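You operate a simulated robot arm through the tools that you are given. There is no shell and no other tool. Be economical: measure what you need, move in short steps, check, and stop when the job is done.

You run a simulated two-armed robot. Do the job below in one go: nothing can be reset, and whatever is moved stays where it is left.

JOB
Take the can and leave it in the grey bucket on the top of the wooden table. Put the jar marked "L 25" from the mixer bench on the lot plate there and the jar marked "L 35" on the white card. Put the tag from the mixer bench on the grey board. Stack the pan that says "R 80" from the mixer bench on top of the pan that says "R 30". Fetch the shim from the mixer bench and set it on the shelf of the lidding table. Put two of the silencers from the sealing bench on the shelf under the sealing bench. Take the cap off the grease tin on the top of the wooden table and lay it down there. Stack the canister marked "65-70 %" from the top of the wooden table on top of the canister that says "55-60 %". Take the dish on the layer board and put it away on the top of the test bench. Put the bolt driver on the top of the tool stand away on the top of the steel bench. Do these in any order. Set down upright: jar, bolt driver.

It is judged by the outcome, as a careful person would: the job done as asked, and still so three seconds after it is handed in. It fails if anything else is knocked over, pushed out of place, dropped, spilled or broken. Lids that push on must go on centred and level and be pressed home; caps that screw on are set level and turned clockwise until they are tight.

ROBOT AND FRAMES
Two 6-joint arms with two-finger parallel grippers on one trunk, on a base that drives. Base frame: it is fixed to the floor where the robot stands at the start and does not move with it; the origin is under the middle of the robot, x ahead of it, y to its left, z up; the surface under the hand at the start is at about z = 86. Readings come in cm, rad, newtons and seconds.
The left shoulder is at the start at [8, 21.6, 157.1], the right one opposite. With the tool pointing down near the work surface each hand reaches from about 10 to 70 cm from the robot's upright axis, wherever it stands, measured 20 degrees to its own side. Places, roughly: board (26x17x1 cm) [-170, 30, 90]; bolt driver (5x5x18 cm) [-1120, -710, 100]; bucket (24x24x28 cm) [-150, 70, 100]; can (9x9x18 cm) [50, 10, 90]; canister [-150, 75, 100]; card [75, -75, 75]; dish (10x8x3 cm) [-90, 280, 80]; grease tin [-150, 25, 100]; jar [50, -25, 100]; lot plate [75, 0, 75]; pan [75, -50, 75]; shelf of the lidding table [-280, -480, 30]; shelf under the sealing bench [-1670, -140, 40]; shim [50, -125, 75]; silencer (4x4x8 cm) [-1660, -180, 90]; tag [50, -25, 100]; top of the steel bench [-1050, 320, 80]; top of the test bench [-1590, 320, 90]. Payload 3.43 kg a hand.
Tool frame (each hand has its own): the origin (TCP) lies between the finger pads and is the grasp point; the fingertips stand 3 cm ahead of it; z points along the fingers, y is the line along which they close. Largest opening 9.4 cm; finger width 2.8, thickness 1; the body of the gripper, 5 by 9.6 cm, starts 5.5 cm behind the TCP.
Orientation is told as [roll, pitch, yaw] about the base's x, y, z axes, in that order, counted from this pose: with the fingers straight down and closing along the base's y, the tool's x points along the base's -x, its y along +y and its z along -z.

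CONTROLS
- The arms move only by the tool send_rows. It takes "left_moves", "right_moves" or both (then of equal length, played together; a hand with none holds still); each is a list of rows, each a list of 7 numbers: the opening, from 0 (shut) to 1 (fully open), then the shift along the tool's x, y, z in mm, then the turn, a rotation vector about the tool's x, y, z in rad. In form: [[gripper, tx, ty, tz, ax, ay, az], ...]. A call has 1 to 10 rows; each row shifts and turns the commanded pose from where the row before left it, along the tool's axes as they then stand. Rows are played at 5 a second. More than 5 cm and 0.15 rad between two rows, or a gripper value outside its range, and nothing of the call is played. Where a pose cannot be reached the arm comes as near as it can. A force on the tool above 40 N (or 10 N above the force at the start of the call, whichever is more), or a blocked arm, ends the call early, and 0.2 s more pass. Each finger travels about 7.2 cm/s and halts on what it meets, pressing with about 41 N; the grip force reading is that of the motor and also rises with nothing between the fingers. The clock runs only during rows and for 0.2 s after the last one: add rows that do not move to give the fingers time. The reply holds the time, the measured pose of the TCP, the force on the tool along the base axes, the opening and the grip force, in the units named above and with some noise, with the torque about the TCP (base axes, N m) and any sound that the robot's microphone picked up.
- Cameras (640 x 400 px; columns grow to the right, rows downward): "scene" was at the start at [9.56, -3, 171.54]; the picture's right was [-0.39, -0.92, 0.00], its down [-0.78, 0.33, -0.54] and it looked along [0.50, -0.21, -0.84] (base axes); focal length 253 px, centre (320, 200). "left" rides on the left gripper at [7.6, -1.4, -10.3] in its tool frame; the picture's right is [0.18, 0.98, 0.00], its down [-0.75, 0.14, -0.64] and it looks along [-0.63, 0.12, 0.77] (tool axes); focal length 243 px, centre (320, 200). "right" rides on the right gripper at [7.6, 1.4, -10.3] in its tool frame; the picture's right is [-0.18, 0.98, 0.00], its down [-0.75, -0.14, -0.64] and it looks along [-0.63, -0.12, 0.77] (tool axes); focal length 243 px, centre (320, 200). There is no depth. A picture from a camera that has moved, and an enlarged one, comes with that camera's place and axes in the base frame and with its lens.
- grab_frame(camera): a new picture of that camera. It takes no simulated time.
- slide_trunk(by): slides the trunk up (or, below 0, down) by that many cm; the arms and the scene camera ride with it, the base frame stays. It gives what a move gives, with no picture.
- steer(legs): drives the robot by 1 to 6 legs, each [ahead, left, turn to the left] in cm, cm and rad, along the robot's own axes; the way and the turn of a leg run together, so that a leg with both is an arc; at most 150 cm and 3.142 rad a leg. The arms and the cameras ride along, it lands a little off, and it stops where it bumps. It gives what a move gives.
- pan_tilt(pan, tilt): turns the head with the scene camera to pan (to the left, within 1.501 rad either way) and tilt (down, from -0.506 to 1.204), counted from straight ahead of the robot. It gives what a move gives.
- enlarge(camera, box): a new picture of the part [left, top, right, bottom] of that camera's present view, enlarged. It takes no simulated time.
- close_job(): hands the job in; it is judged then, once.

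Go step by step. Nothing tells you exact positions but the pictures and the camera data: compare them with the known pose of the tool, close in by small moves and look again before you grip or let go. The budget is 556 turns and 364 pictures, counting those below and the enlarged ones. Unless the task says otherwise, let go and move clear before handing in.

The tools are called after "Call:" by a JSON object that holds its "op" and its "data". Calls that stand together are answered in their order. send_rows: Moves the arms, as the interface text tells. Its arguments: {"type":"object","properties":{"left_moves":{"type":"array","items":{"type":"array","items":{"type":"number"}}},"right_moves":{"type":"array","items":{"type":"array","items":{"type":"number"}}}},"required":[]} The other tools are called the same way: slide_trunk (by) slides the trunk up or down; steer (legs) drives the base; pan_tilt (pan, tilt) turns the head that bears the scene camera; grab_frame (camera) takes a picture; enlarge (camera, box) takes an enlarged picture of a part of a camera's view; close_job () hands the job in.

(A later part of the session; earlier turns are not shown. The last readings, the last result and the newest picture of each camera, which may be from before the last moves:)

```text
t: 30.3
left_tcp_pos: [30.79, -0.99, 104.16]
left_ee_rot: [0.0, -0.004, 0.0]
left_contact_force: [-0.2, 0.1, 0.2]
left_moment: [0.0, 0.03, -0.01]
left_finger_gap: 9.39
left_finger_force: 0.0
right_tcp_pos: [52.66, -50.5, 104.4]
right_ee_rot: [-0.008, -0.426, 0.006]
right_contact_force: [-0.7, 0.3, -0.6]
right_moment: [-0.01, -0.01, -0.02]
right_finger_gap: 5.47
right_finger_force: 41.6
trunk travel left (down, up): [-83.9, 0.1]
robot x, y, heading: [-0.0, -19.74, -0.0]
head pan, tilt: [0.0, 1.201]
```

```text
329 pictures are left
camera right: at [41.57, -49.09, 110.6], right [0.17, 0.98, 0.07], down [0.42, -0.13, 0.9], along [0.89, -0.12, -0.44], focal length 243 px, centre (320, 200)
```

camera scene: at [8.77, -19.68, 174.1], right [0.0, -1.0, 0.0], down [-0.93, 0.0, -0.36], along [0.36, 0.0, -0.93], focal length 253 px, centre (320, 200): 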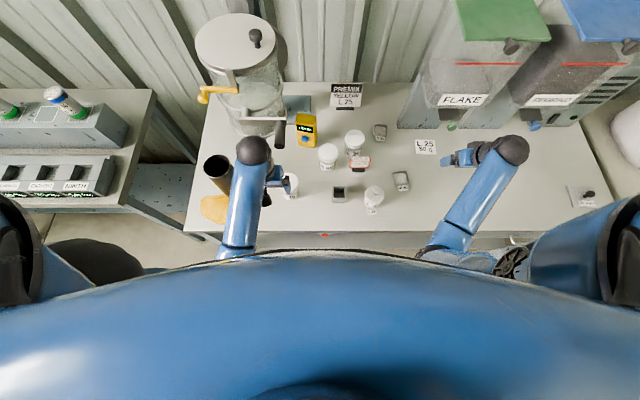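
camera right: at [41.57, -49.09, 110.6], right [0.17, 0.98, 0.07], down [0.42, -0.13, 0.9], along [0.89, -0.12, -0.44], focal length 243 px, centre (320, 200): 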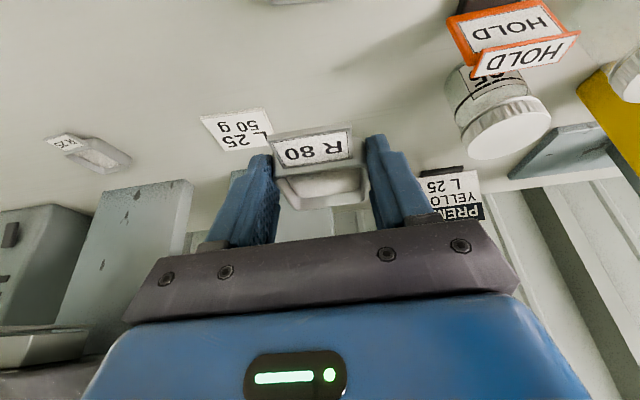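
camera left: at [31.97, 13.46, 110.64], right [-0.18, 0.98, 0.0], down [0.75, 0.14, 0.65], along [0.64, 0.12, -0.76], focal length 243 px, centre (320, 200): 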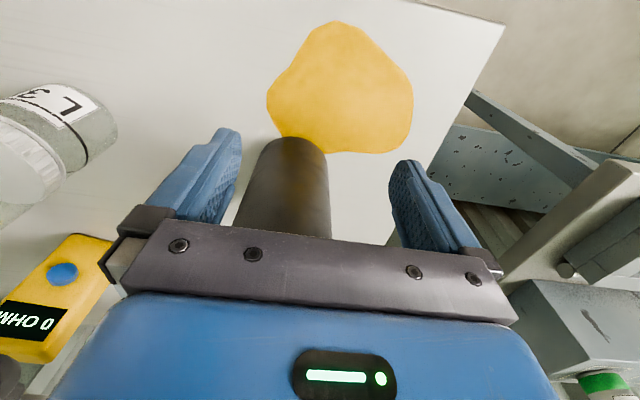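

Call:
{"op": "send_rows", "data": {"right_moves": [[0.3, 36, 0, -16.5, 0, 0, 0], [0.3, 36, 0, -16.5, 0, 0, 0], [0.3, 36, 0, -16.5, 0, 0, 0], [0.3, 0, 0, 0, 0, 0, 0]]}}

Call:
{"op": "grab_frame", "data": {"camera": "right"}}

```text
t: 31.3
left_tcp_pos: [30.99, -0.97, 104.07]
left_ee_rot: [-0.001, -0.003, 0.0]
left_contact_force: [0.6, -0.1, -0.2]
left_moment: [-0.02, -0.02, 0.0]
left_finger_gap: 9.39
left_finger_force: 0.0
right_tcp_pos: [40.82, -50.51, 104.4]
right_ee_rot: [-0.007, -0.424, 0.002]
right_contact_force: [0.0, -0.5, -0.9]
right_moment: [0.02, 0.03, 0.04]
right_finger_gap: 5.52
right_finger_force: 40.9
trunk travel left (down, up): [-83.9, 0.1]
robot x, y, heading: [-0.01, -20.19, -0.0]
head pan, tilt: [0.0, 1.201]
```

```text
328 pictures are left
camera right: at [29.7, -49.03, 110.58], right [0.17, 0.98, 0.07], down [0.42, -0.13, 0.9], along [0.89, -0.12, -0.44], focal length 243 px, centre (320, 200)
```

right: 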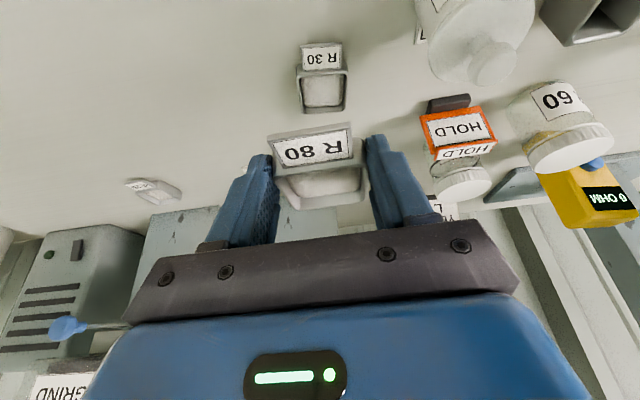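

Call:
{"op": "enlarge", "data": {"camera": "right", "box": [220, 110, 420, 235]}}

Call:
{"op": "enlarge", "data": {"camera": "scene", "box": [370, 120, 530, 220]}}

```text
3.20 times, centred on (320, 172) of right
camera zoom: at [29.7, -49.03, 110.58], right [0.17, 0.98, 0.07], down [0.42, -0.13, 0.9], along [0.89, -0.12, -0.44], focal length 776 px, centre (320, 288)
```

zoom: 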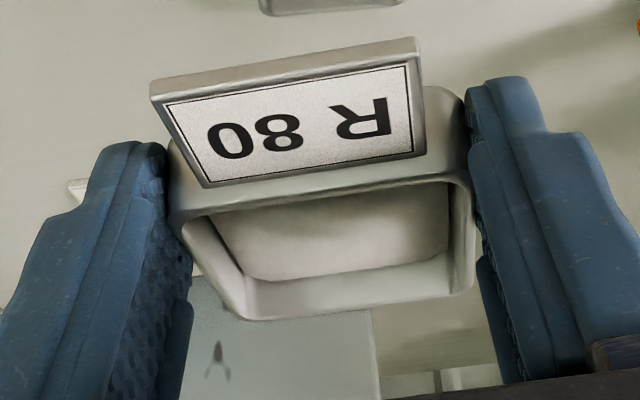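

```text
4.00 times, centred on (450, 170) of scene
camera zoom: at [8.88, -20.28, 174.1], right [0.0, -1.0, 0.0], down [-0.93, 0.0, -0.36], along [0.36, 0.0, -0.93], focal length 1011 px, centre (-200, 320)
```

zoom: 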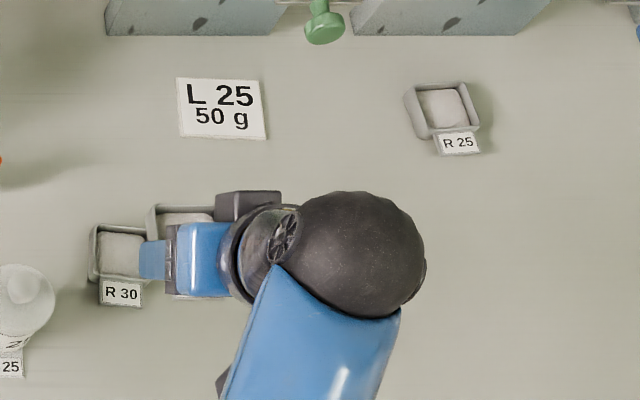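

Call:
{"op": "send_rows", "data": {"right_moves": [[0.3, 0, 0, 0, 0, -0.09, 0], [0.3, 0, 0, 0, 0, -0.09, 0], [0.3, 0, 0, 0, 0, 0, 0]]}}

Call:
{"op": "grab_frame", "data": {"camera": "right"}}

Call:
{"op": "enlarge", "data": {"camera": "scene", "box": [370, 120, 530, 220]}}

```text
t: 32.1
left_tcp_pos: [30.87, -0.99, 104.13]
left_ee_rot: [0.001, -0.003, -0.001]
left_contact_force: [-0.4, -0.4, -0.2]
left_moment: [-0.01, 0.04, -0.02]
left_finger_gap: 9.38
left_finger_force: 0.2
right_tcp_pos: [40.75, -50.46, 104.34]
right_ee_rot: [-0.008, -0.605, 0.005]
right_contact_force: [0.9, -0.3, -0.2]
right_moment: [0.03, 0.02, -0.01]
right_finger_gap: 5.5
right_finger_force: 41.0
trunk travel left (down, up): [-83.9, 0.1]
robot x, y, heading: [0.12, -20.18, -0.0]
head pan, tilt: [0.0, 1.201]
```

```text
325 pictures are left
camera right: at [28.81, -49.05, 108.44], right [0.15, 0.98, 0.1], down [0.25, -0.13, 0.96], along [0.96, -0.12, -0.27], focal length 243 px, centre (320, 200)
```

right: 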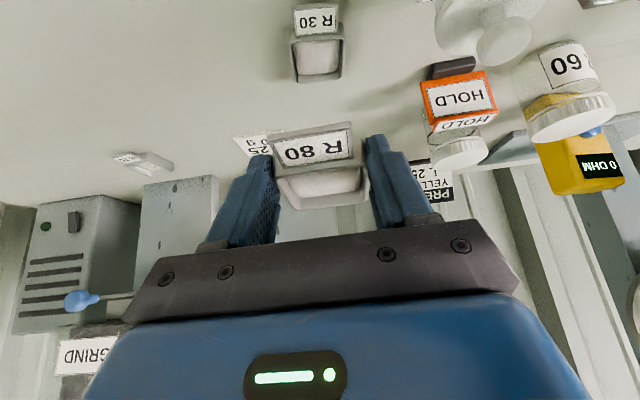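

```text
4.00 times, centred on (450, 170) of scene
camera zoom: at [8.88, -20.29, 174.1], right [0.0, -1.0, 0.0], down [-0.93, 0.0, -0.36], along [0.36, 0.0, -0.93], focal length 1011 px, centre (-200, 320)
```

zoom: 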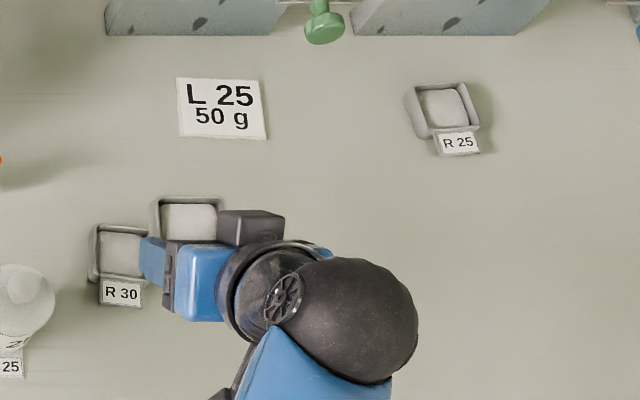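

Call:
{"op": "send_rows", "data": {"right_moves": [[0.3, -2.7, 0, 28, 0, 0, 0], [0.3, -2.7, 0, 28, 0, 0, 0], [0.3, -2.7, 0, 28, 0, 0, 0], [0.3, 0, 0, 0, 0, 0, 0]]}}

Call:
{"op": "grab_frame", "data": {"camera": "right"}}

Call:
{"op": "enlarge", "data": {"camera": "scene", "box": [370, 140, 466, 200]}}

```text
t: 33.1
left_tcp_pos: [30.85, -0.92, 104.19]
left_ee_rot: [0.0, -0.003, 0.0]
left_contact_force: [0.5, -0.5, -0.2]
left_moment: [0.0, 0.01, -0.02]
left_finger_gap: 9.39
left_finger_force: 0.1
right_tcp_pos: [46.22, -50.68, 97.97]
right_ee_rot: [-0.009, -0.605, 0.005]
right_contact_force: [0.8, 0.2, -1.2]
right_moment: [0.0, 0.03, 0.0]
right_finger_gap: 5.49
right_finger_force: 40.5
trunk travel left (down, up): [-83.9, 0.1]
robot x, y, heading: [-0.09, -19.91, -0.004]
head pan, tilt: [0.0, 1.201]
```

```text
323 pictures are left
camera right: at [34.25, -49.14, 102.0], right [0.15, 0.98, 0.1], down [0.25, -0.13, 0.96], along [0.96, -0.12, -0.27], focal length 243 px, centre (320, 200)
```

right: 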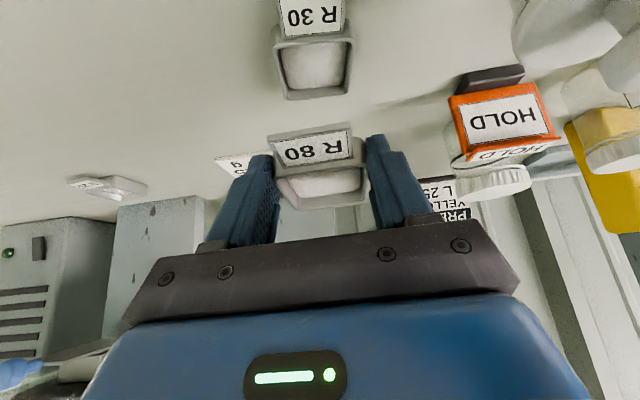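

```text
6.67 times, centred on (418, 170) of scene
camera zoom: at [8.74, -20.25, 174.1], right [0.0, -1.0, 0.0], down [-0.93, 0.0, -0.36], along [0.36, 0.0, -0.93], focal length 1684 px, centre (-333, 400)
```

zoom: 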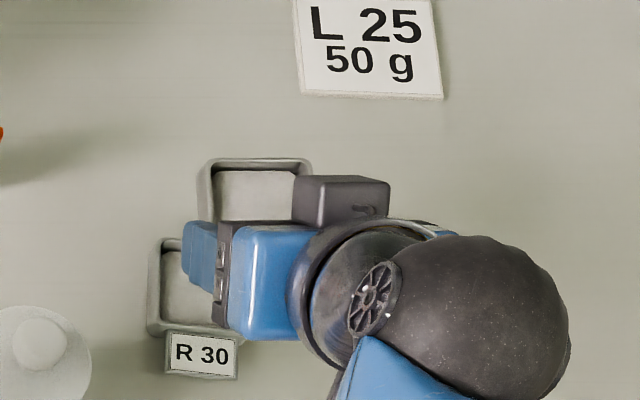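

Call:
{"op": "send_rows", "data": {"right_moves": [[0.3, 12, 7, 15, 0, 0, 0], [0.3, 9, 0, 13, 0, 0, 0], [0.3, 0, 0, 0, 0, 0, 0]]}}

Call:
{"op": "grab_frame", "data": {"camera": "right"}}

Call:
{"op": "enlarge", "data": {"camera": "scene", "box": [370, 140, 466, 200]}}

```text
t: 33.9
left_tcp_pos: [30.91, -1.04, 104.15]
left_ee_rot: [0.0, -0.006, 0.0]
left_contact_force: [-0.6, -0.2, 0.3]
left_moment: [0.01, 0.02, 0.03]
left_finger_gap: 9.37
left_finger_force: 0.1
right_tcp_pos: [46.02, -49.93, 94.39]
right_ee_rot: [-0.008, -0.607, 0.005]
right_contact_force: [-0.4, -0.5, -0.3]
right_moment: [0.0, 0.04, 0.05]
right_finger_gap: 5.46
right_finger_force: 40.9
trunk travel left (down, up): [-83.9, 0.1]
robot x, y, heading: [-0.52, -20.39, -0.004]
head pan, tilt: [0.0, 1.201]
```

```text
321 pictures are left
camera right: at [34.05, -48.49, 98.5], right [0.15, 0.98, 0.1], down [0.25, -0.13, 0.96], along [0.96, -0.12, -0.27], focal length 243 px, centre (320, 200)
```

right: 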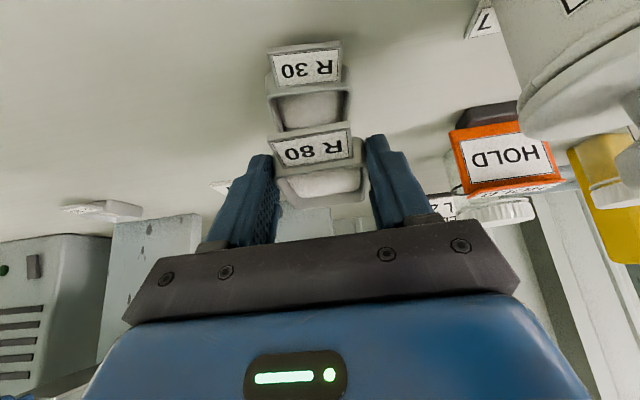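

```text
6.67 times, centred on (418, 170) of scene
camera zoom: at [8.77, -20.27, 174.1], right [0.0, -1.0, 0.0], down [-0.93, 0.0, -0.36], along [0.36, 0.0, -0.93], focal length 1684 px, centre (-333, 400)
```

zoom: 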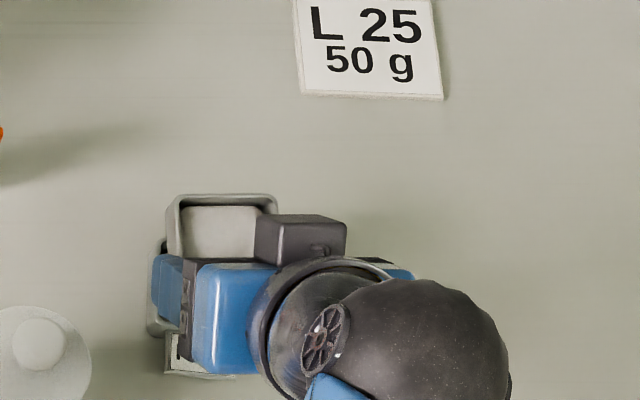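

Call:
{"op": "send_rows", "data": {"right_moves": [[0.3, 12, 0, 3, 0, 0, 0], [0.3, 3, 0, 4, 0, 0, 0], [0.3, 0, 0, 0, 0, 0, 0]]}}

Call:
{"op": "grab_frame", "data": {"camera": "right"}}

```text
t: 34.7
left_tcp_pos: [30.92, -1.01, 104.15]
left_ee_rot: [0.001, -0.004, 0.0]
left_contact_force: [0.1, 0.7, -0.2]
left_moment: [0.03, -0.03, 0.0]
left_finger_gap: 9.43
left_finger_force: 0.0
right_tcp_pos: [45.14, -50.01, 92.85]
right_ee_rot: [-0.009, -0.605, 0.005]
right_contact_force: [0.5, -0.6, -1.2]
right_moment: [0.02, 0.02, -0.03]
right_finger_gap: 5.51
right_finger_force: 40.6
trunk travel left (down, up): [-83.9, 0.1]
robot x, y, heading: [0.34, -20.1, -0.003]
head pan, tilt: [0.0, 1.201]
```

```text
319 pictures are left
camera right: at [33.2, -48.47, 97.08], right [0.15, 0.98, 0.1], down [0.25, -0.13, 0.96], along [0.96, -0.12, -0.27], focal length 243 px, centre (320, 200)
```

right: 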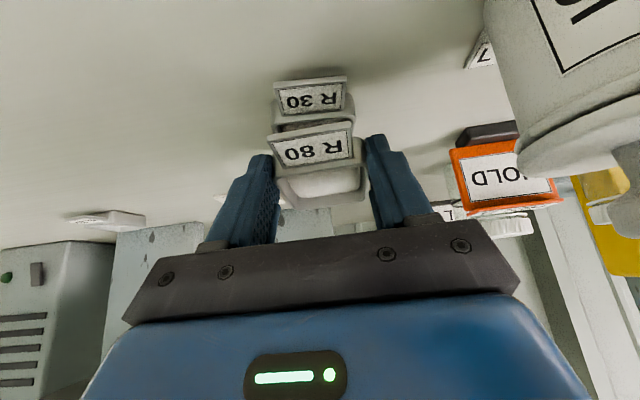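

Call:
{"op": "send_rows", "data": {"right_moves": [[0.3, 4, 0, 5, 0, 0, 0], [0.3, 0, 0, 0, 0, 0, 0]]}}

Call:
{"op": "enlarge", "data": {"camera": "right", "box": [240, 60, 400, 220]}}

```text
t: 35.3
left_tcp_pos: [30.88, -0.86, 104.14]
left_ee_rot: [0.001, -0.004, -0.001]
left_contact_force: [0.0, 0.1, -0.3]
left_moment: [0.0, -0.03, 0.02]
left_finger_gap: 9.39
left_finger_force: 0.0
right_tcp_pos: [45.13, -49.97, 92.42]
right_ee_rot: [-0.01, -0.607, 0.006]
right_contact_force: [0.4, 0.2, -0.8]
right_moment: [-0.02, 0.04, 0.0]
right_finger_gap: 5.48
right_finger_force: 40.8
trunk travel left (down, up): [-83.9, 0.1]
robot x, y, heading: [-0.11, -20.12, 0.002]
head pan, tilt: [0.0, 1.201]
```

```text
2.50 times, centred on (320, 140) of right
camera zoom: at [33.16, -48.47, 96.47], right [0.15, 0.98, 0.1], down [0.25, -0.13, 0.96], along [0.96, -0.12, -0.27], focal length 606 px, centre (320, 350)
```

zoom: 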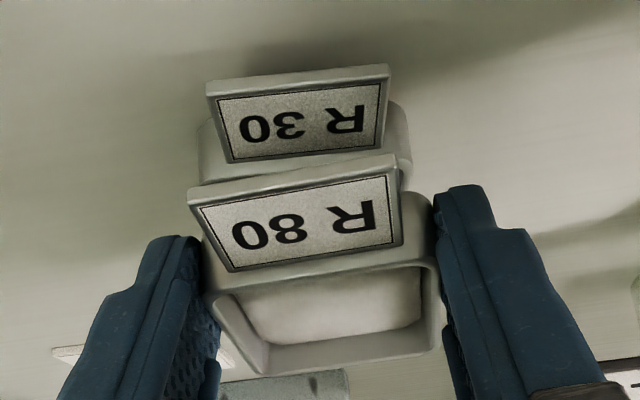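

Call:
{"op": "send_rows", "data": {"right_moves": [[0.3, 3, 0, 4, 0, 0, 0], [0.3, 0, 0, 0, 0, 0, 0]]}}

Call:
{"op": "send_rows", "data": {"right_moves": [[0.3, 2, 0, 3, 0, 0, 0], [0.3, 0, 0, 0, 0, 0, 0]]}}

Call:
{"op": "send_rows", "data": {"right_moves": [[0.3, 2, 0, 3, 0, 0, 0], [0.3, 0, 0, 0, 0, 0, 0]]}}

Call:
{"op": "enlarge", "data": {"camera": "right", "box": [240, 60, 400, 220]}}

```text
t: 35.9
left_tcp_pos: [30.84, -0.9, 104.11]
left_ee_rot: [0.0, -0.003, 0.001]
left_contact_force: [0.4, -0.1, -0.1]
left_moment: [-0.04, 0.02, 0.02]
left_finger_gap: 9.38
left_finger_force: 0.0
right_tcp_pos: [45.2, -50.0, 91.84]
right_ee_rot: [-0.009, -0.606, 0.004]
right_contact_force: [0.3, 0.3, -0.4]
right_moment: [0.01, 0.01, 0.0]
right_finger_gap: 5.51
right_finger_force: 41.0
trunk travel left (down, up): [-83.9, 0.1]
robot x, y, heading: [-0.24, -20.28, 0.002]
head pan, tilt: [0.0, 1.201]
```

```text
t: 36.5
left_tcp_pos: [30.83, -0.97, 104.12]
left_ee_rot: [-0.001, -0.004, -0.001]
left_contact_force: [0.3, -0.3, -0.7]
left_moment: [-0.02, 0.02, -0.02]
left_finger_gap: 9.39
left_finger_force: 0.1
right_tcp_pos: [45.17, -49.92, 91.54]
right_ee_rot: [-0.008, -0.605, 0.005]
right_contact_force: [-0.3, -0.7, -0.5]
right_moment: [0.0, 0.05, 0.02]
right_finger_gap: 5.5
right_finger_force: 41.2
trunk travel left (down, up): [-83.9, 0.1]
robot x, y, heading: [-0.01, -20.23, -0.006]
head pan, tilt: [0.0, 1.201]
```

```text
t: 37.1
left_tcp_pos: [31.02, -1.01, 104.04]
left_ee_rot: [-0.001, -0.003, 0.001]
left_contact_force: [0.6, 0.1, -0.2]
left_moment: [0.0, 0.01, -0.01]
left_finger_gap: 9.38
left_finger_force: 0.0
right_tcp_pos: [45.15, -49.93, 91.11]
right_ee_rot: [-0.008, -0.604, 0.006]
right_contact_force: [0.5, 0.4, -1.1]
right_moment: [0.0, 0.0, 0.0]
right_finger_gap: 5.49
right_finger_force: 40.9
trunk travel left (down, up): [-83.9, 0.1]
robot x, y, heading: [0.39, -20.19, -0.0]
head pan, tilt: [0.0, 1.201]
```

```text
2.50 times, centred on (320, 140) of right
camera zoom: at [33.17, -48.45, 95.26], right [0.15, 0.98, 0.1], down [0.25, -0.13, 0.96], along [0.96, -0.12, -0.27], focal length 606 px, centre (320, 350)
```

zoom: 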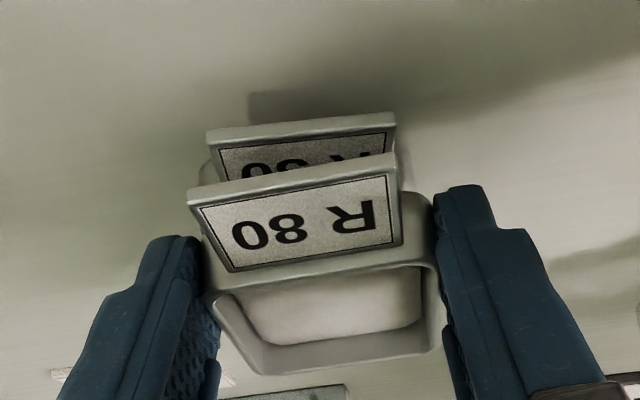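

Call:
{"op": "send_rows", "data": {"right_moves": [[0.3, -6, 0, 0, 0, 0, 0], [0.3, 2, 0, 3, 0, 0, 0], [0.3, 0, 0, 0, 0, 0, 0]]}}

Call:
{"op": "enlarge", "data": {"camera": "right", "box": [240, 60, 400, 220]}}

```text
t: 37.9
left_tcp_pos: [30.9, -0.97, 104.07]
left_ee_rot: [0.001, -0.004, 0.001]
left_contact_force: [0.8, 0.6, -0.2]
left_moment: [0.0, 0.03, 0.02]
left_finger_gap: 9.42
left_finger_force: 0.0
right_tcp_pos: [45.73, -49.94, 91.13]
right_ee_rot: [-0.011, -0.607, 0.005]
right_contact_force: [0.1, -0.1, 3.9]
right_moment: [-0.07, 0.01, -0.01]
right_finger_gap: 5.48
right_finger_force: 40.7
trunk travel left (down, up): [-83.9, 0.1]
robot x, y, heading: [-0.44, -19.92, -0.002]
head pan, tilt: [0.0, 1.201]
```

```text
2.50 times, centred on (320, 140) of right
camera zoom: at [33.66, -48.42, 95.28], right [0.15, 0.98, 0.1], down [0.25, -0.13, 0.96], along [0.96, -0.12, -0.27], focal length 606 px, centre (320, 350)
```

zoom: 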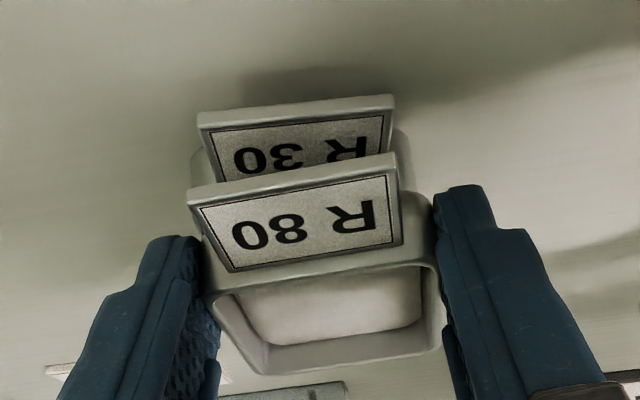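

Call:
{"op": "send_rows", "data": {"right_moves": [[0.62, 0, 0, 0, 0, 0, 0], [0.75, 0, 0, 0, 0, 0, 0], [0.75, 0, 0, 0, 0, 0, 0], [0.75, 0, 0, -30, 0, 0, 0], [0.75, 0, 0, -40, 0, 0, 0], [0.75, 0, 0, -40, 0, 0, 0], [0.75, 0, 0, 0, 0, 0, 0]]}}

Call:
{"op": "grab_frame", "data": {"camera": "right"}}

Call:
{"op": "enlarge", "data": {"camera": "scene", "box": [350, 120, 478, 200]}}

```text
t: 39.5
left_tcp_pos: [30.92, -0.91, 104.12]
left_ee_rot: [-0.001, -0.004, 0.0]
left_contact_force: [-0.3, 0.4, -0.2]
left_moment: [0.0, -0.01, 0.01]
left_finger_gap: 9.37
left_finger_force: 0.1
right_tcp_pos: [39.4, -49.94, 100.18]
right_ee_rot: [-0.01, -0.605, 0.006]
right_contact_force: [0.2, -0.1, -0.3]
right_moment: [0.01, -0.01, 0.03]
right_finger_gap: 7.07
right_finger_force: 0.1
trunk travel left (down, up): [-83.9, 0.1]
robot x, y, heading: [-0.29, -20.06, 0.004]
head pan, tilt: [0.0, 1.201]
```

```text
315 pictures are left
camera right: at [27.38, -48.45, 104.29], right [0.15, 0.98, 0.1], down [0.26, -0.13, 0.96], along [0.95, -0.12, -0.27], focal length 243 px, centre (320, 200)
```

right: 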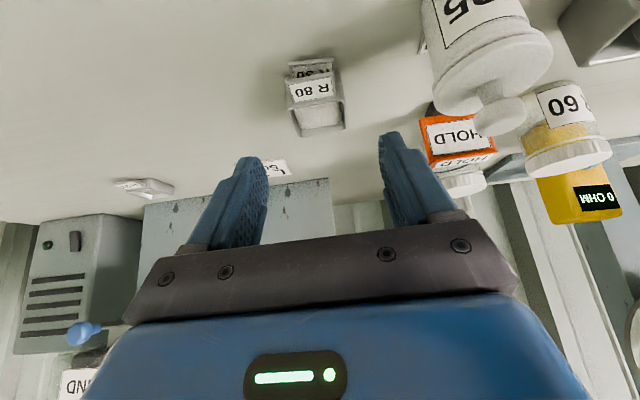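

```text
5.00 times, centred on (414, 160) of scene
camera zoom: at [8.84, -20.27, 174.1], right [0.0, -1.0, 0.0], down [-0.93, 0.0, -0.36], along [0.36, 0.0, -0.93], focal length 1263 px, centre (-150, 400)
```

zoom: 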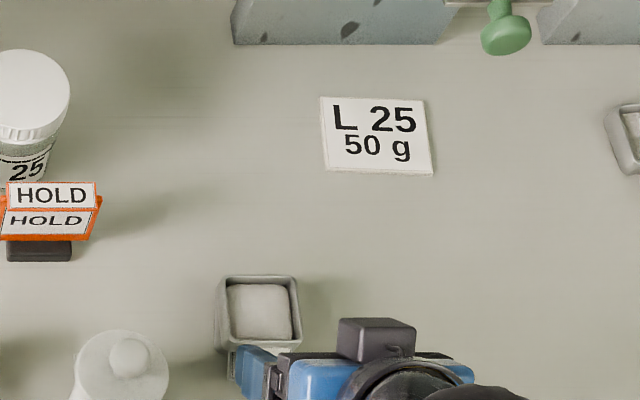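

Call:
{"op": "steer", "data": {"legs": [[0, -30, 0]]}}

Call:
{"op": "grab_frame", "data": {"camera": "scene"}}

Call:
{"op": "grab_frame", "data": {"camera": "left"}}

```text
t: 41.5
left_tcp_pos: [30.82, -30.57, 104.07]
left_ee_rot: [-0.004, -0.003, -0.001]
left_contact_force: [0.8, 0.6, 0.5]
left_moment: [-0.01, -0.04, -0.01]
left_finger_gap: 9.39
left_finger_force: 0.0
right_tcp_pos: [39.36, -79.6, 100.16]
right_ee_rot: [-0.013, -0.607, 0.007]
right_contact_force: [-0.7, 0.6, -0.1]
right_moment: [0.01, 0.0, -0.01]
right_finger_gap: 7.06
right_finger_force: 0.0
trunk travel left (down, up): [-83.9, 0.1]
robot x, y, heading: [0.49, -49.96, -0.001]
head pan, tilt: [0.0, 1.201]
```

```text
313 pictures are left
camera scene: at [8.78, -49.73, 174.1], right [0.0, -1.0, 0.0], down [-0.93, 0.0, -0.36], along [0.36, 0.0, -0.93], focal length 253 px, centre (320, 200)
```

scene: 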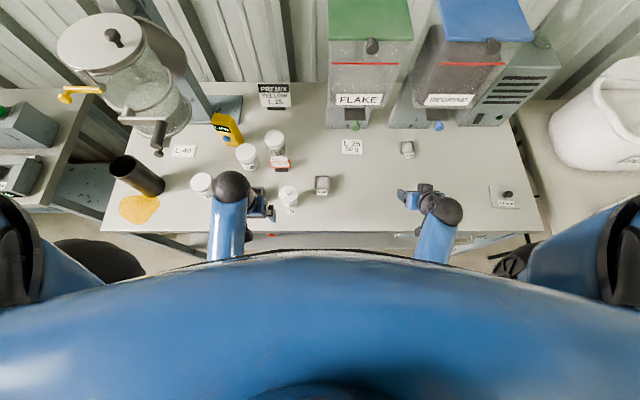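

```text
312 pictures are left
camera left: at [23.23, -32.04, 114.29], right [-0.18, 0.98, 0.0], down [0.75, 0.14, 0.64], along [0.63, 0.12, -0.76], focal length 243 px, centre (320, 200)
```

left: 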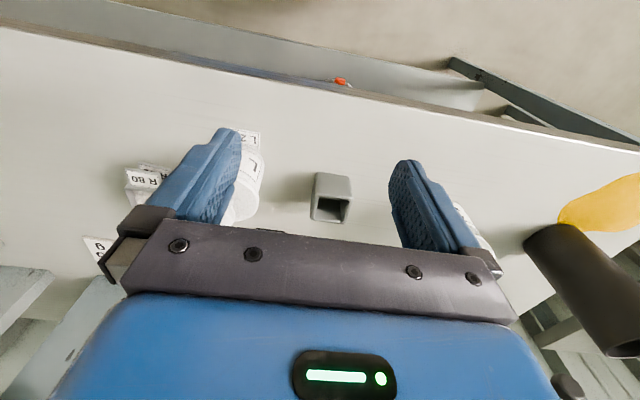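

Call:
{"op": "send_rows", "data": {"left_moves": [[1, -42, -3, 0, 0, 0, 0], [1, -42, -3, 0, 0, 0, 0], [1, -42, -3, 0, 0, 0, 0], [1, -42, -3, 0, 0, 0, 0], [1, -42, -3, 0, 0, 0, 0], [1, -42, -3, 0, 0, 0, 0], [1, -40, -4, 0, 0, 0, 0], [1, 0, 0, 0, 0, 0, 0]]}}

Call:
{"op": "grab_frame", "data": {"camera": "left"}}

Call:
{"op": "enlarge", "data": {"camera": "scene", "box": [180, 100, 340, 200]}}

```text
t: 43.3
left_tcp_pos: [60.16, -33.13, 104.19]
left_ee_rot: [0.0, -0.002, 0.001]
left_contact_force: [0.2, 0.6, -0.4]
left_moment: [-0.02, 0.03, 0.0]
left_finger_gap: 9.39
left_finger_force: 0.1
right_tcp_pos: [39.3, -79.72, 100.26]
right_ee_rot: [-0.01, -0.605, 0.005]
right_contact_force: [-0.2, -0.1, 0.3]
right_moment: [0.01, 0.0, -0.01]
right_finger_gap: 7.06
right_finger_force: 0.1
trunk travel left (down, up): [-83.9, 0.1]
robot x, y, heading: [0.06, -49.72, 0.002]
head pan, tilt: [0.0, 1.201]
```

```text
311 pictures are left
camera left: at [52.53, -34.5, 114.49], right [-0.18, 0.98, 0.0], down [0.75, 0.14, 0.65], along [0.63, 0.12, -0.76], focal length 243 px, centre (320, 200)
```

left: 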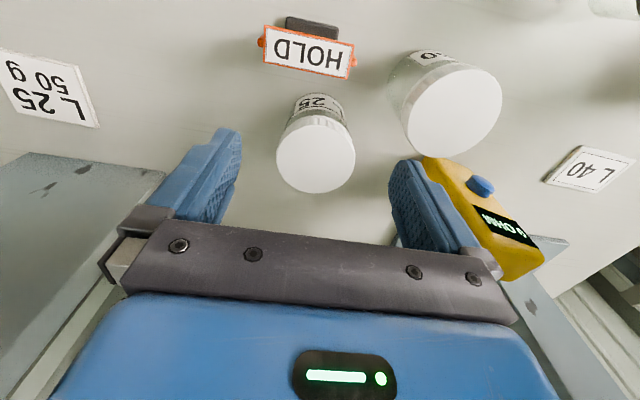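

```text
4.00 times, centred on (260, 150) of scene
camera zoom: at [8.79, -50.16, 174.1], right [0.0, -1.0, 0.0], down [-0.93, 0.0, -0.36], along [0.36, 0.0, -0.93], focal length 1011 px, centre (560, 400)
```

zoom: 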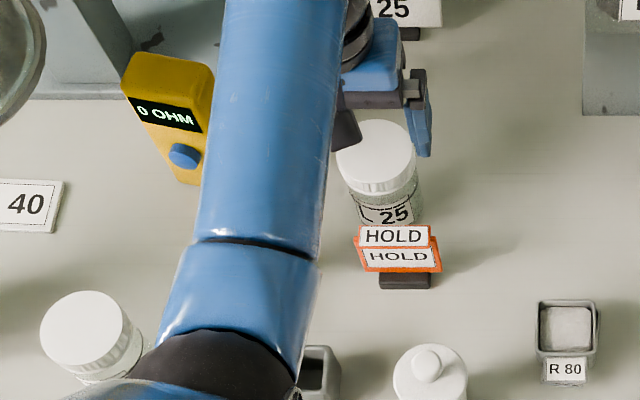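

Call:
{"op": "send_rows", "data": {"left_moves": [[1, -28, 1.5, 0, 0, 0, 0], [1, 0, 0, 40, 0, 0, 0], [1, 0, 0, 40, 0, 0, 0], [1, 0, 0, 0, 0, 0, 0]]}}

Call:
{"op": "grab_frame", "data": {"camera": "left"}}

```text
t: 44.3
left_tcp_pos: [62.94, -32.9, 96.15]
left_ee_rot: [0.0, -0.004, -0.001]
left_contact_force: [-1.0, -0.1, 0.0]
left_moment: [0.03, 0.0, -0.03]
left_finger_gap: 9.38
left_finger_force: 0.0
right_tcp_pos: [39.48, -79.85, 100.26]
right_ee_rot: [-0.007, -0.605, 0.003]
right_contact_force: [-0.6, 0.4, 0.5]
right_moment: [-0.02, -0.02, -0.02]
right_finger_gap: 7.06
right_finger_force: 0.1
trunk travel left (down, up): [-83.9, 0.1]
robot x, y, heading: [0.23, -49.86, -0.001]
head pan, tilt: [0.0, 1.201]
```

```text
309 pictures are left
camera left: at [55.26, -34.42, 106.44], right [-0.18, 0.98, 0.0], down [0.75, 0.14, 0.64], along [0.63, 0.12, -0.76], focal length 243 px, centre (320, 200)
```

left: 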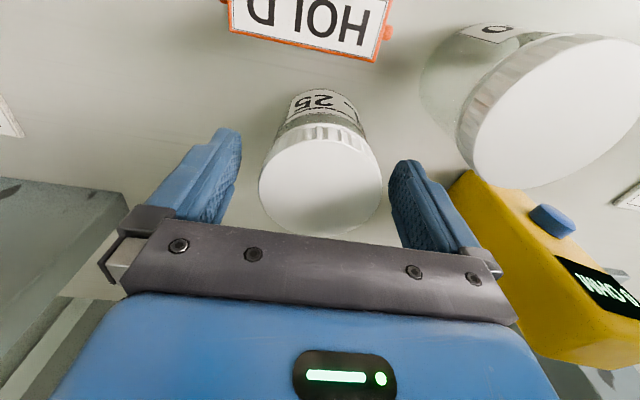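

Call:
{"op": "send_rows", "data": {"left_moves": [[1, 0, 0, 22, 0, 0, 0], [1, 0, 0, 22, 0, 0, 0], [0.75, 0, 0, 0, 0, 0, 0], [0.55, 0, 0, 0, 0, 0, 0], [0.45, 0, 0, 0, 0, 0, 0], [0.45, 0, 0, 0, 0, 0, 0]]}}

Call:
{"op": "grab_frame", "data": {"camera": "left"}}

```text
t: 45.7
left_tcp_pos: [62.89, -32.9, 91.73]
left_ee_rot: [0.001, -0.004, 0.001]
left_contact_force: [0.2, 1.4, -0.5]
left_moment: [-0.03, -0.01, 0.01]
left_finger_gap: 7.48
left_finger_force: 41.1
right_tcp_pos: [39.44, -79.84, 100.12]
right_ee_rot: [-0.009, -0.605, 0.004]
right_contact_force: [-0.2, -0.6, 0.2]
right_moment: [0.04, 0.01, -0.02]
right_finger_gap: 7.04
right_finger_force: 0.1
trunk travel left (down, up): [-83.9, 0.1]
robot x, y, heading: [-0.16, -49.56, -0.003]
head pan, tilt: [0.0, 1.201]
```

```text
308 pictures are left
camera left: at [55.25, -34.37, 102.07], right [-0.18, 0.98, 0.0], down [0.75, 0.14, 0.64], along [0.63, 0.12, -0.76], focal length 243 px, centre (320, 200)
```

left: 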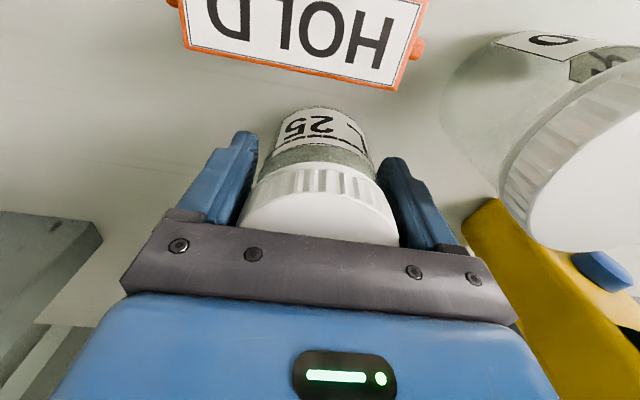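

Call:
{"op": "send_rows", "data": {"left_moves": [[0.45, 0, 0, -20, 0, 0, 0], [0.45, 0, 0, -40, 0, 0, 0], [0.45, 0, 0, -40, 0, 0, 0], [0.45, 0, 0, -22, 0, 0, 0], [0.45, 0, 0, 0, 0, 0, 0]]}}

Call:
{"op": "pan_tilt", "data": {"pan": 0.55, "tilt": 0.75}}

Call:
{"op": "grab_frame", "data": {"camera": "scene"}}

Call:
{"op": "grab_frame", "data": {"camera": "left"}}

```text
t: 46.9
left_tcp_pos: [62.89, -32.94, 104.07]
left_ee_rot: [-0.001, -0.004, 0.0]
left_contact_force: [-0.7, -0.2, -1.1]
left_moment: [-0.01, 0.0, 0.0]
left_finger_gap: 7.45
left_finger_force: 41.1
right_tcp_pos: [39.44, -79.87, 100.18]
right_ee_rot: [-0.01, -0.606, 0.004]
right_contact_force: [-0.6, -0.1, 0.4]
right_moment: [0.0, 0.0, -0.04]
right_finger_gap: 7.05
right_finger_force: 0.1
trunk travel left (down, up): [-83.9, 0.1]
robot x, y, heading: [0.22, -49.81, -0.002]
head pan, tilt: [0.0, 1.201]
```

```text
t: 47.9
left_tcp_pos: [62.91, -32.91, 104.15]
left_ee_rot: [0.0, -0.004, 0.0]
left_contact_force: [-0.8, -0.2, -0.8]
left_moment: [-0.03, 0.01, -0.04]
left_finger_gap: 7.44
left_finger_force: 40.6
right_tcp_pos: [39.48, -79.82, 100.08]
right_ee_rot: [-0.009, -0.605, 0.006]
right_contact_force: [-0.4, 0.1, -0.3]
right_moment: [0.01, 0.02, 0.0]
right_finger_gap: 7.04
right_finger_force: 0.0
trunk travel left (down, up): [-83.9, 0.1]
robot x, y, heading: [-0.32, -49.95, -0.001]
head pan, tilt: [0.55, 0.75]
```

```text
307 pictures are left
camera scene: at [10.3, -45.84, 177.27], right [0.52, -0.85, 0.0], down [-0.58, -0.36, -0.73], along [0.62, 0.38, -0.68], focal length 253 px, centre (320, 200)
```

scene: 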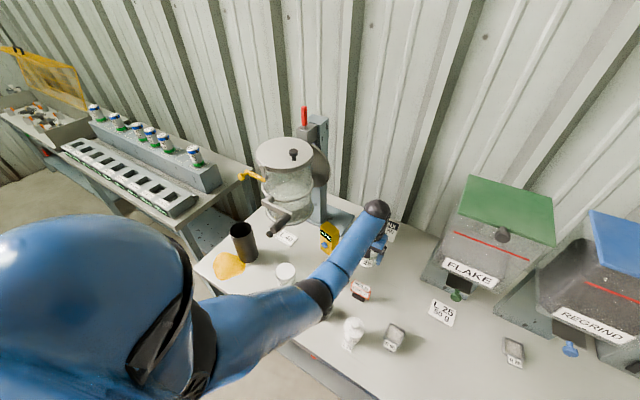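

```text
306 pictures are left
camera left: at [55.25, -34.39, 114.31], right [-0.18, 0.98, 0.0], down [0.75, 0.14, 0.64], along [0.63, 0.12, -0.76], focal length 243 px, centre (320, 200)
```

left: 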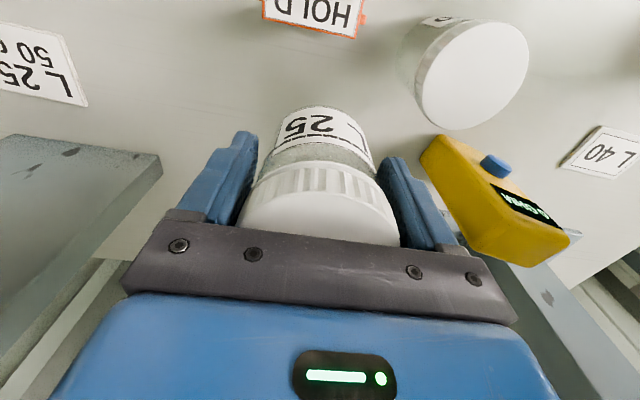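

Call:
{"op": "enlarge", "data": {"camera": "scene", "box": [200, 120, 400, 290]}}

```text
2.35 times, centred on (300, 205) of scene
camera zoom: at [10.3, -45.84, 177.27], right [0.52, -0.85, 0.0], down [-0.58, -0.36, -0.73], along [0.62, 0.38, -0.68], focal length 594 px, centre (367, 188)
```

zoom: 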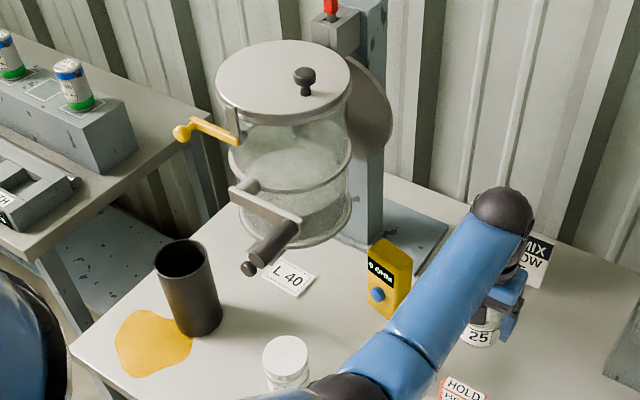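

Call:
{"op": "send_rows", "data": {"left_moves": [[0.45, 42, 0, 0, 0, 0, 0], [0.45, 43, 0, 0, 0, 0, 0], [0.45, 43, 0, 0, 0, 0, 0], [0.45, 43, 0, 0, 0, 0, 0], [0.45, 43, 0, 0, 0, 0, 0], [0.45, 43, 0, 0, 0, 0, 0], [0.45, 43, 0, 0, 0, 0, 0], [0.45, 0, 0, 0, 0, 0, 0]], "right_moves": [[1, 33, 0, -23, 0, 0, 0], [1, 33, 0, -23, 0, 0, 0], [1, 33, 0, -23, 0, 0, 0], [1, 0, 0, 0, 0, -0.1, 0], [1, 0, 0, 0, 0, -0.1, 0], [1, 0, 0, 0, 0, 0, 0], [1, 0, 0, 0, 0, 0, 0], [1, 0, 0, 0, 0, 0, 0]]}}

Call:
{"op": "grab_frame", "data": {"camera": "scene"}}

```text
t: 48.6
left_tcp_pos: [53.52, -32.94, 104.04]
left_ee_rot: [-0.001, -0.004, 0.0]
left_contact_force: [-0.5, 0.4, -0.1]
left_moment: [0.0, -0.01, 0.04]
left_finger_gap: 7.41
left_finger_force: 40.6
right_tcp_pos: [40.48, -78.3, 105.04]
right_ee_rot: [-0.163, -0.749, 0.334]
right_contact_force: [0.3, 0.3, 0.0]
right_moment: [0.03, 0.01, 0.02]
right_finger_gap: 9.43
right_finger_force: 0.1
trunk travel left (down, up): [-83.9, 0.1]
robot x, y, heading: [-0.12, -50.19, -0.001]
head pan, tilt: [0.55, 0.75]
stopped in row 3 (right hand): the arm was blocked; the commanded pose is now the measured one
```

```text
304 pictures are left
camera scene: at [9.98, -45.79, 177.17], right [0.52, -0.85, 0.0], down [-0.58, -0.36, -0.73], along [0.62, 0.38, -0.68], focal length 253 px, centre (320, 200)
```

scene: 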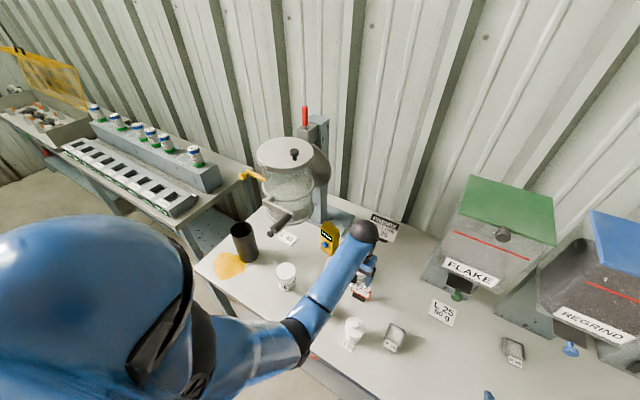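

Call:
{"op": "send_rows", "data": {"left_moves": [[0.45, 40, 0, 0, 0, 0, 0], [0.45, 40, 0, 0, 0, 0, 0], [0.45, 40, 0, 0, 0, 0, 0], [0.45, 40, 0, 0, 0, 0, 0], [0.45, 40, 0, 0, 0, 0, 0], [0.45, 0, 0, 0, 0, 0, 0]], "right_moves": [[1, -15, 0, 15, 0, 0, 0], [1, 0, 0, 0, 0.0, 0, 0.125], [1, 0, 0, 0, 0, 0, 0.125], [1, 0, 0, 0, 0.067, 0, 0], [1, 0, 0, 0, 0, 0, 0], [1, 0, 0, 0, 0, 0, 0]]}}

Call:
{"op": "grab_frame", "data": {"camera": "scene"}}

```text
t: 50.0
left_tcp_pos: [33.62, -32.98, 104.15]
left_ee_rot: [-0.001, -0.005, -0.002]
left_contact_force: [0.0, -0.3, -1.2]
left_moment: [0.05, 0.01, 0.0]
left_finger_gap: 7.46
left_finger_force: 41.0
right_tcp_pos: [42.62, -78.04, 105.16]
right_ee_rot: [0.007, -0.758, -0.019]
right_contact_force: [-0.4, 0.3, 0.4]
right_moment: [0.0, -0.02, -0.01]
right_finger_gap: 9.4
right_finger_force: 0.0
trunk travel left (down, up): [-83.9, 0.1]
robot x, y, heading: [-0.34, -49.71, -0.004]
head pan, tilt: [0.55, 0.75]
```

```text
303 pictures are left
camera scene: at [10.25, -45.82, 177.27], right [0.52, -0.85, 0.0], down [-0.58, -0.36, -0.73], along [0.62, 0.38, -0.68], focal length 253 px, centre (320, 200)
```

scene: 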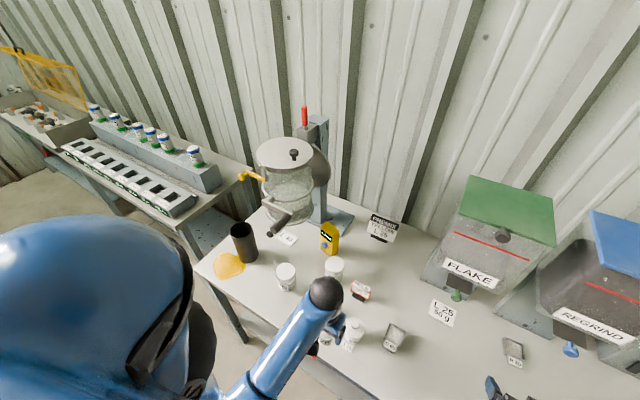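

Call:
{"op": "steer", "data": {"legs": [[-15, 0, 0], [0, 60, 0]]}}

Call:
{"op": "grab_frame", "data": {"camera": "right"}}

Call:
{"op": "pan_tilt", "data": {"pan": 0, "tilt": 1.0}}

Call:
{"op": "grab_frame", "data": {"camera": "scene"}}

```text
t: 54.4
left_tcp_pos: [18.89, 27.02, 104.12]
left_ee_rot: [0.002, -0.003, -0.008]
left_contact_force: [0.2, -0.6, -0.5]
left_moment: [0.02, 0.0, -0.05]
left_finger_gap: 7.42
left_finger_force: 41.4
right_tcp_pos: [27.54, -18.03, 105.06]
right_ee_rot: [0.008, -0.76, -0.029]
right_contact_force: [0.0, -0.4, 0.1]
right_moment: [0.01, 0.0, -0.03]
right_finger_gap: 9.35
right_finger_force: 0.1
trunk travel left (down, up): [-83.9, 0.1]
robot x, y, heading: [-14.7, 10.74, -0.003]
head pan, tilt: [0.55, 0.75]
```

```text
302 pictures are left
camera right: at [15.09, -16.3, 107.28], right [0.16, 0.98, 0.13], down [0.1, -0.15, 0.98], along [0.98, -0.14, -0.12], focal length 243 px, centre (320, 200)
```

right: 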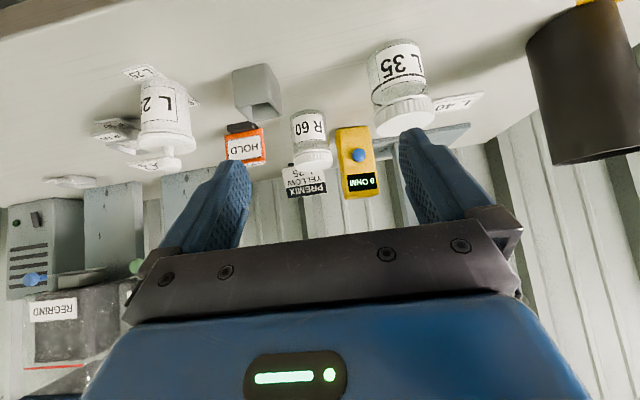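

```text
t: 55.4
left_tcp_pos: [18.97, 27.34, 104.1]
left_ee_rot: [-0.001, -0.003, -0.007]
left_contact_force: [-0.4, -0.1, -1.5]
left_moment: [0.01, 0.02, 0.02]
left_finger_gap: 7.42
left_finger_force: 41.1
right_tcp_pos: [27.51, -17.85, 105.13]
right_ee_rot: [0.005, -0.76, -0.028]
right_contact_force: [-0.3, 0.7, 0.1]
right_moment: [-0.05, 0.01, 0.02]
right_finger_gap: 9.4
right_finger_force: 0.2
trunk travel left (down, up): [-83.9, 0.1]
robot x, y, heading: [-14.58, 10.68, -0.009]
head pan, tilt: [0.0, 1.0]
```

```text
301 pictures are left
camera scene: at [-4.63, 10.34, 175.36], right [-0.01, -1.0, 0.0], down [-0.84, 0.01, -0.54], along [0.54, 0.0, -0.84], focal length 253 px, centre (320, 200)
```

scene: 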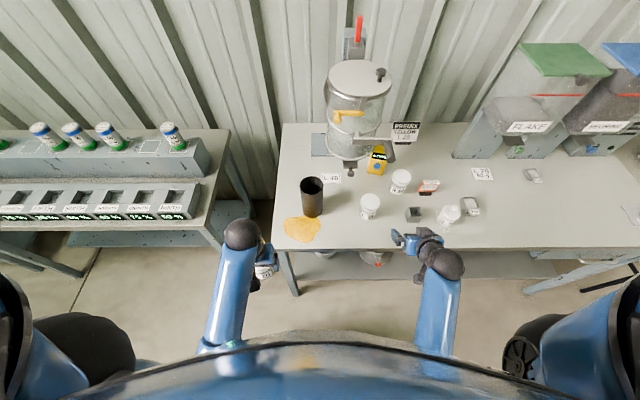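

Call:
{"op": "send_rows", "data": {"right_moves": [[1, -17, 29, 27, 0, 0, 0], [1, -17, 29, 27, 0, 0, 0], [1, -17, 29, 27, 0, 0, 0], [1, 0, 0, 0, 0, 0, 0]]}}

Call:
{"op": "grab_frame", "data": {"camera": "right"}}

Call:
{"op": "enlarge", "data": {"camera": "scene", "box": [290, 140, 450, 280]}}

```text
t: 56.4
left_tcp_pos: [18.9, 27.41, 104.11]
left_ee_rot: [-0.001, -0.004, -0.009]
left_contact_force: [0.2, 0.0, -0.8]
left_moment: [-0.02, 0.04, -0.04]
left_finger_gap: 7.44
left_finger_force: 41.6
right_tcp_pos: [36.93, -9.39, 102.77]
right_ee_rot: [0.006, -0.759, -0.029]
right_contact_force: [-0.9, -0.1, -0.1]
right_moment: [0.0, -0.01, 0.01]
right_finger_gap: 9.38
right_finger_force: 0.1
trunk travel left (down, up): [-83.9, 0.1]
robot x, y, heading: [-14.66, 10.53, -0.009]
head pan, tilt: [0.0, 1.0]
```

```text
300 pictures are left
camera right: at [24.52, -7.69, 104.91], right [0.16, 0.98, 0.13], down [0.1, -0.15, 0.98], along [0.98, -0.14, -0.12], focal length 243 px, centre (320, 200)
```

right: 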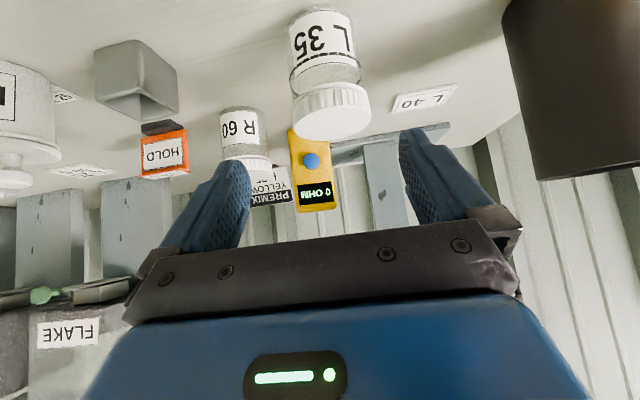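

```text
2.86 times, centred on (370, 210) of scene
camera zoom: at [-4.69, 10.25, 175.36], right [-0.01, -1.0, 0.0], down [-0.84, 0.01, -0.54], along [0.54, 0.0, -0.84], focal length 722 px, centre (177, 171)
```

zoom: 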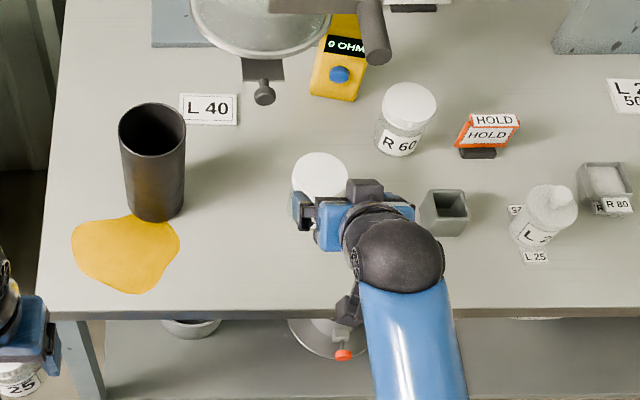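

Call:
{"op": "send_rows", "data": {"right_moves": [[1, 0, 3, 40, 0, 0, 0], [1, 0, 3, 40, 0, 0, 0], [1, 0, 0, 0, 0, 0, 0]]}}

Call:
{"op": "grab_frame", "data": {"camera": "right"}}

```text
t: 57.1
left_tcp_pos: [18.86, 27.21, 104.1]
left_ee_rot: [0.0, -0.006, -0.006]
left_contact_force: [-0.1, -0.2, -1.2]
left_moment: [-0.03, -0.03, -0.01]
left_finger_gap: 7.42
left_finger_force: 41.3
right_tcp_pos: [42.49, -8.93, 96.78]
right_ee_rot: [0.007, -0.758, -0.027]
right_contact_force: [0.8, -0.3, 0.1]
right_moment: [-0.02, 0.03, 0.0]
right_finger_gap: 9.38
right_finger_force: 0.1
trunk travel left (down, up): [-83.9, 0.1]
robot x, y, heading: [-14.72, 10.53, -0.01]
head pan, tilt: [0.0, 1.0]
```

```text
298 pictures are left
camera right: at [30.03, -7.12, 99.07], right [0.16, 0.98, 0.13], down [0.1, -0.15, 0.98], along [0.98, -0.14, -0.12], focal length 243 px, centre (320, 200)
```

right: 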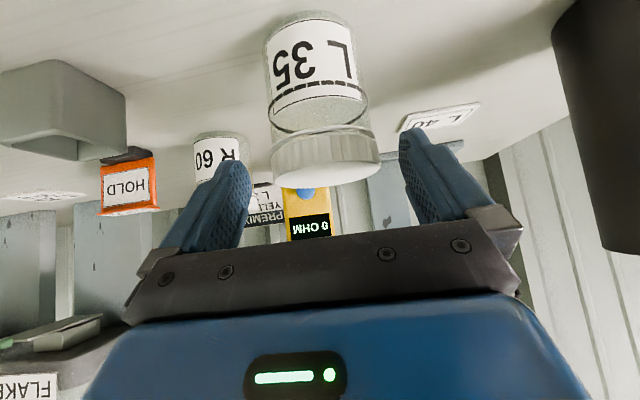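

Call:
{"op": "send_rows", "data": {"right_moves": [[1, 0, 2, 38, 0, 0, 0], [0.8, 0, 0, 0, 0, 0, 0], [0.55, 0, 0, 0, 0, 0, 0], [0.45, 0, 0, 0, 0, 0, 0], [0.45, 0, 0, 0, 0, 0, 0]]}}

Call:
{"op": "grab_frame", "data": {"camera": "right"}}

```text
t: 58.4
left_tcp_pos: [18.93, 27.35, 104.14]
left_ee_rot: [0.001, -0.003, -0.006]
left_contact_force: [-0.5, 0.0, -1.2]
left_moment: [-0.04, 0.0, 0.01]
left_finger_gap: 7.41
left_finger_force: 40.8
right_tcp_pos: [45.07, -8.64, 94.07]
right_ee_rot: [0.008, -0.758, -0.027]
right_contact_force: [0.1, -0.1, -0.2]
right_moment: [-0.03, -0.03, 0.0]
right_finger_gap: 7.4
right_finger_force: 40.6
trunk travel left (down, up): [-83.9, 0.1]
robot x, y, heading: [-14.54, 10.47, -0.003]
head pan, tilt: [0.0, 1.0]
```

```text
297 pictures are left
camera right: at [32.64, -6.97, 96.33], right [0.16, 0.98, 0.13], down [0.1, -0.15, 0.98], along [0.98, -0.14, -0.12], focal length 243 px, centre (320, 200)
```

right: 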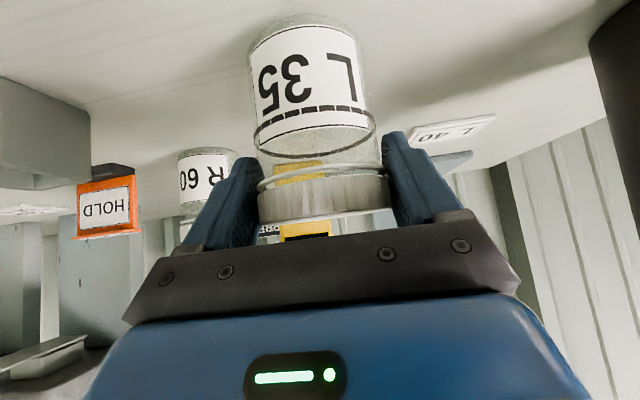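

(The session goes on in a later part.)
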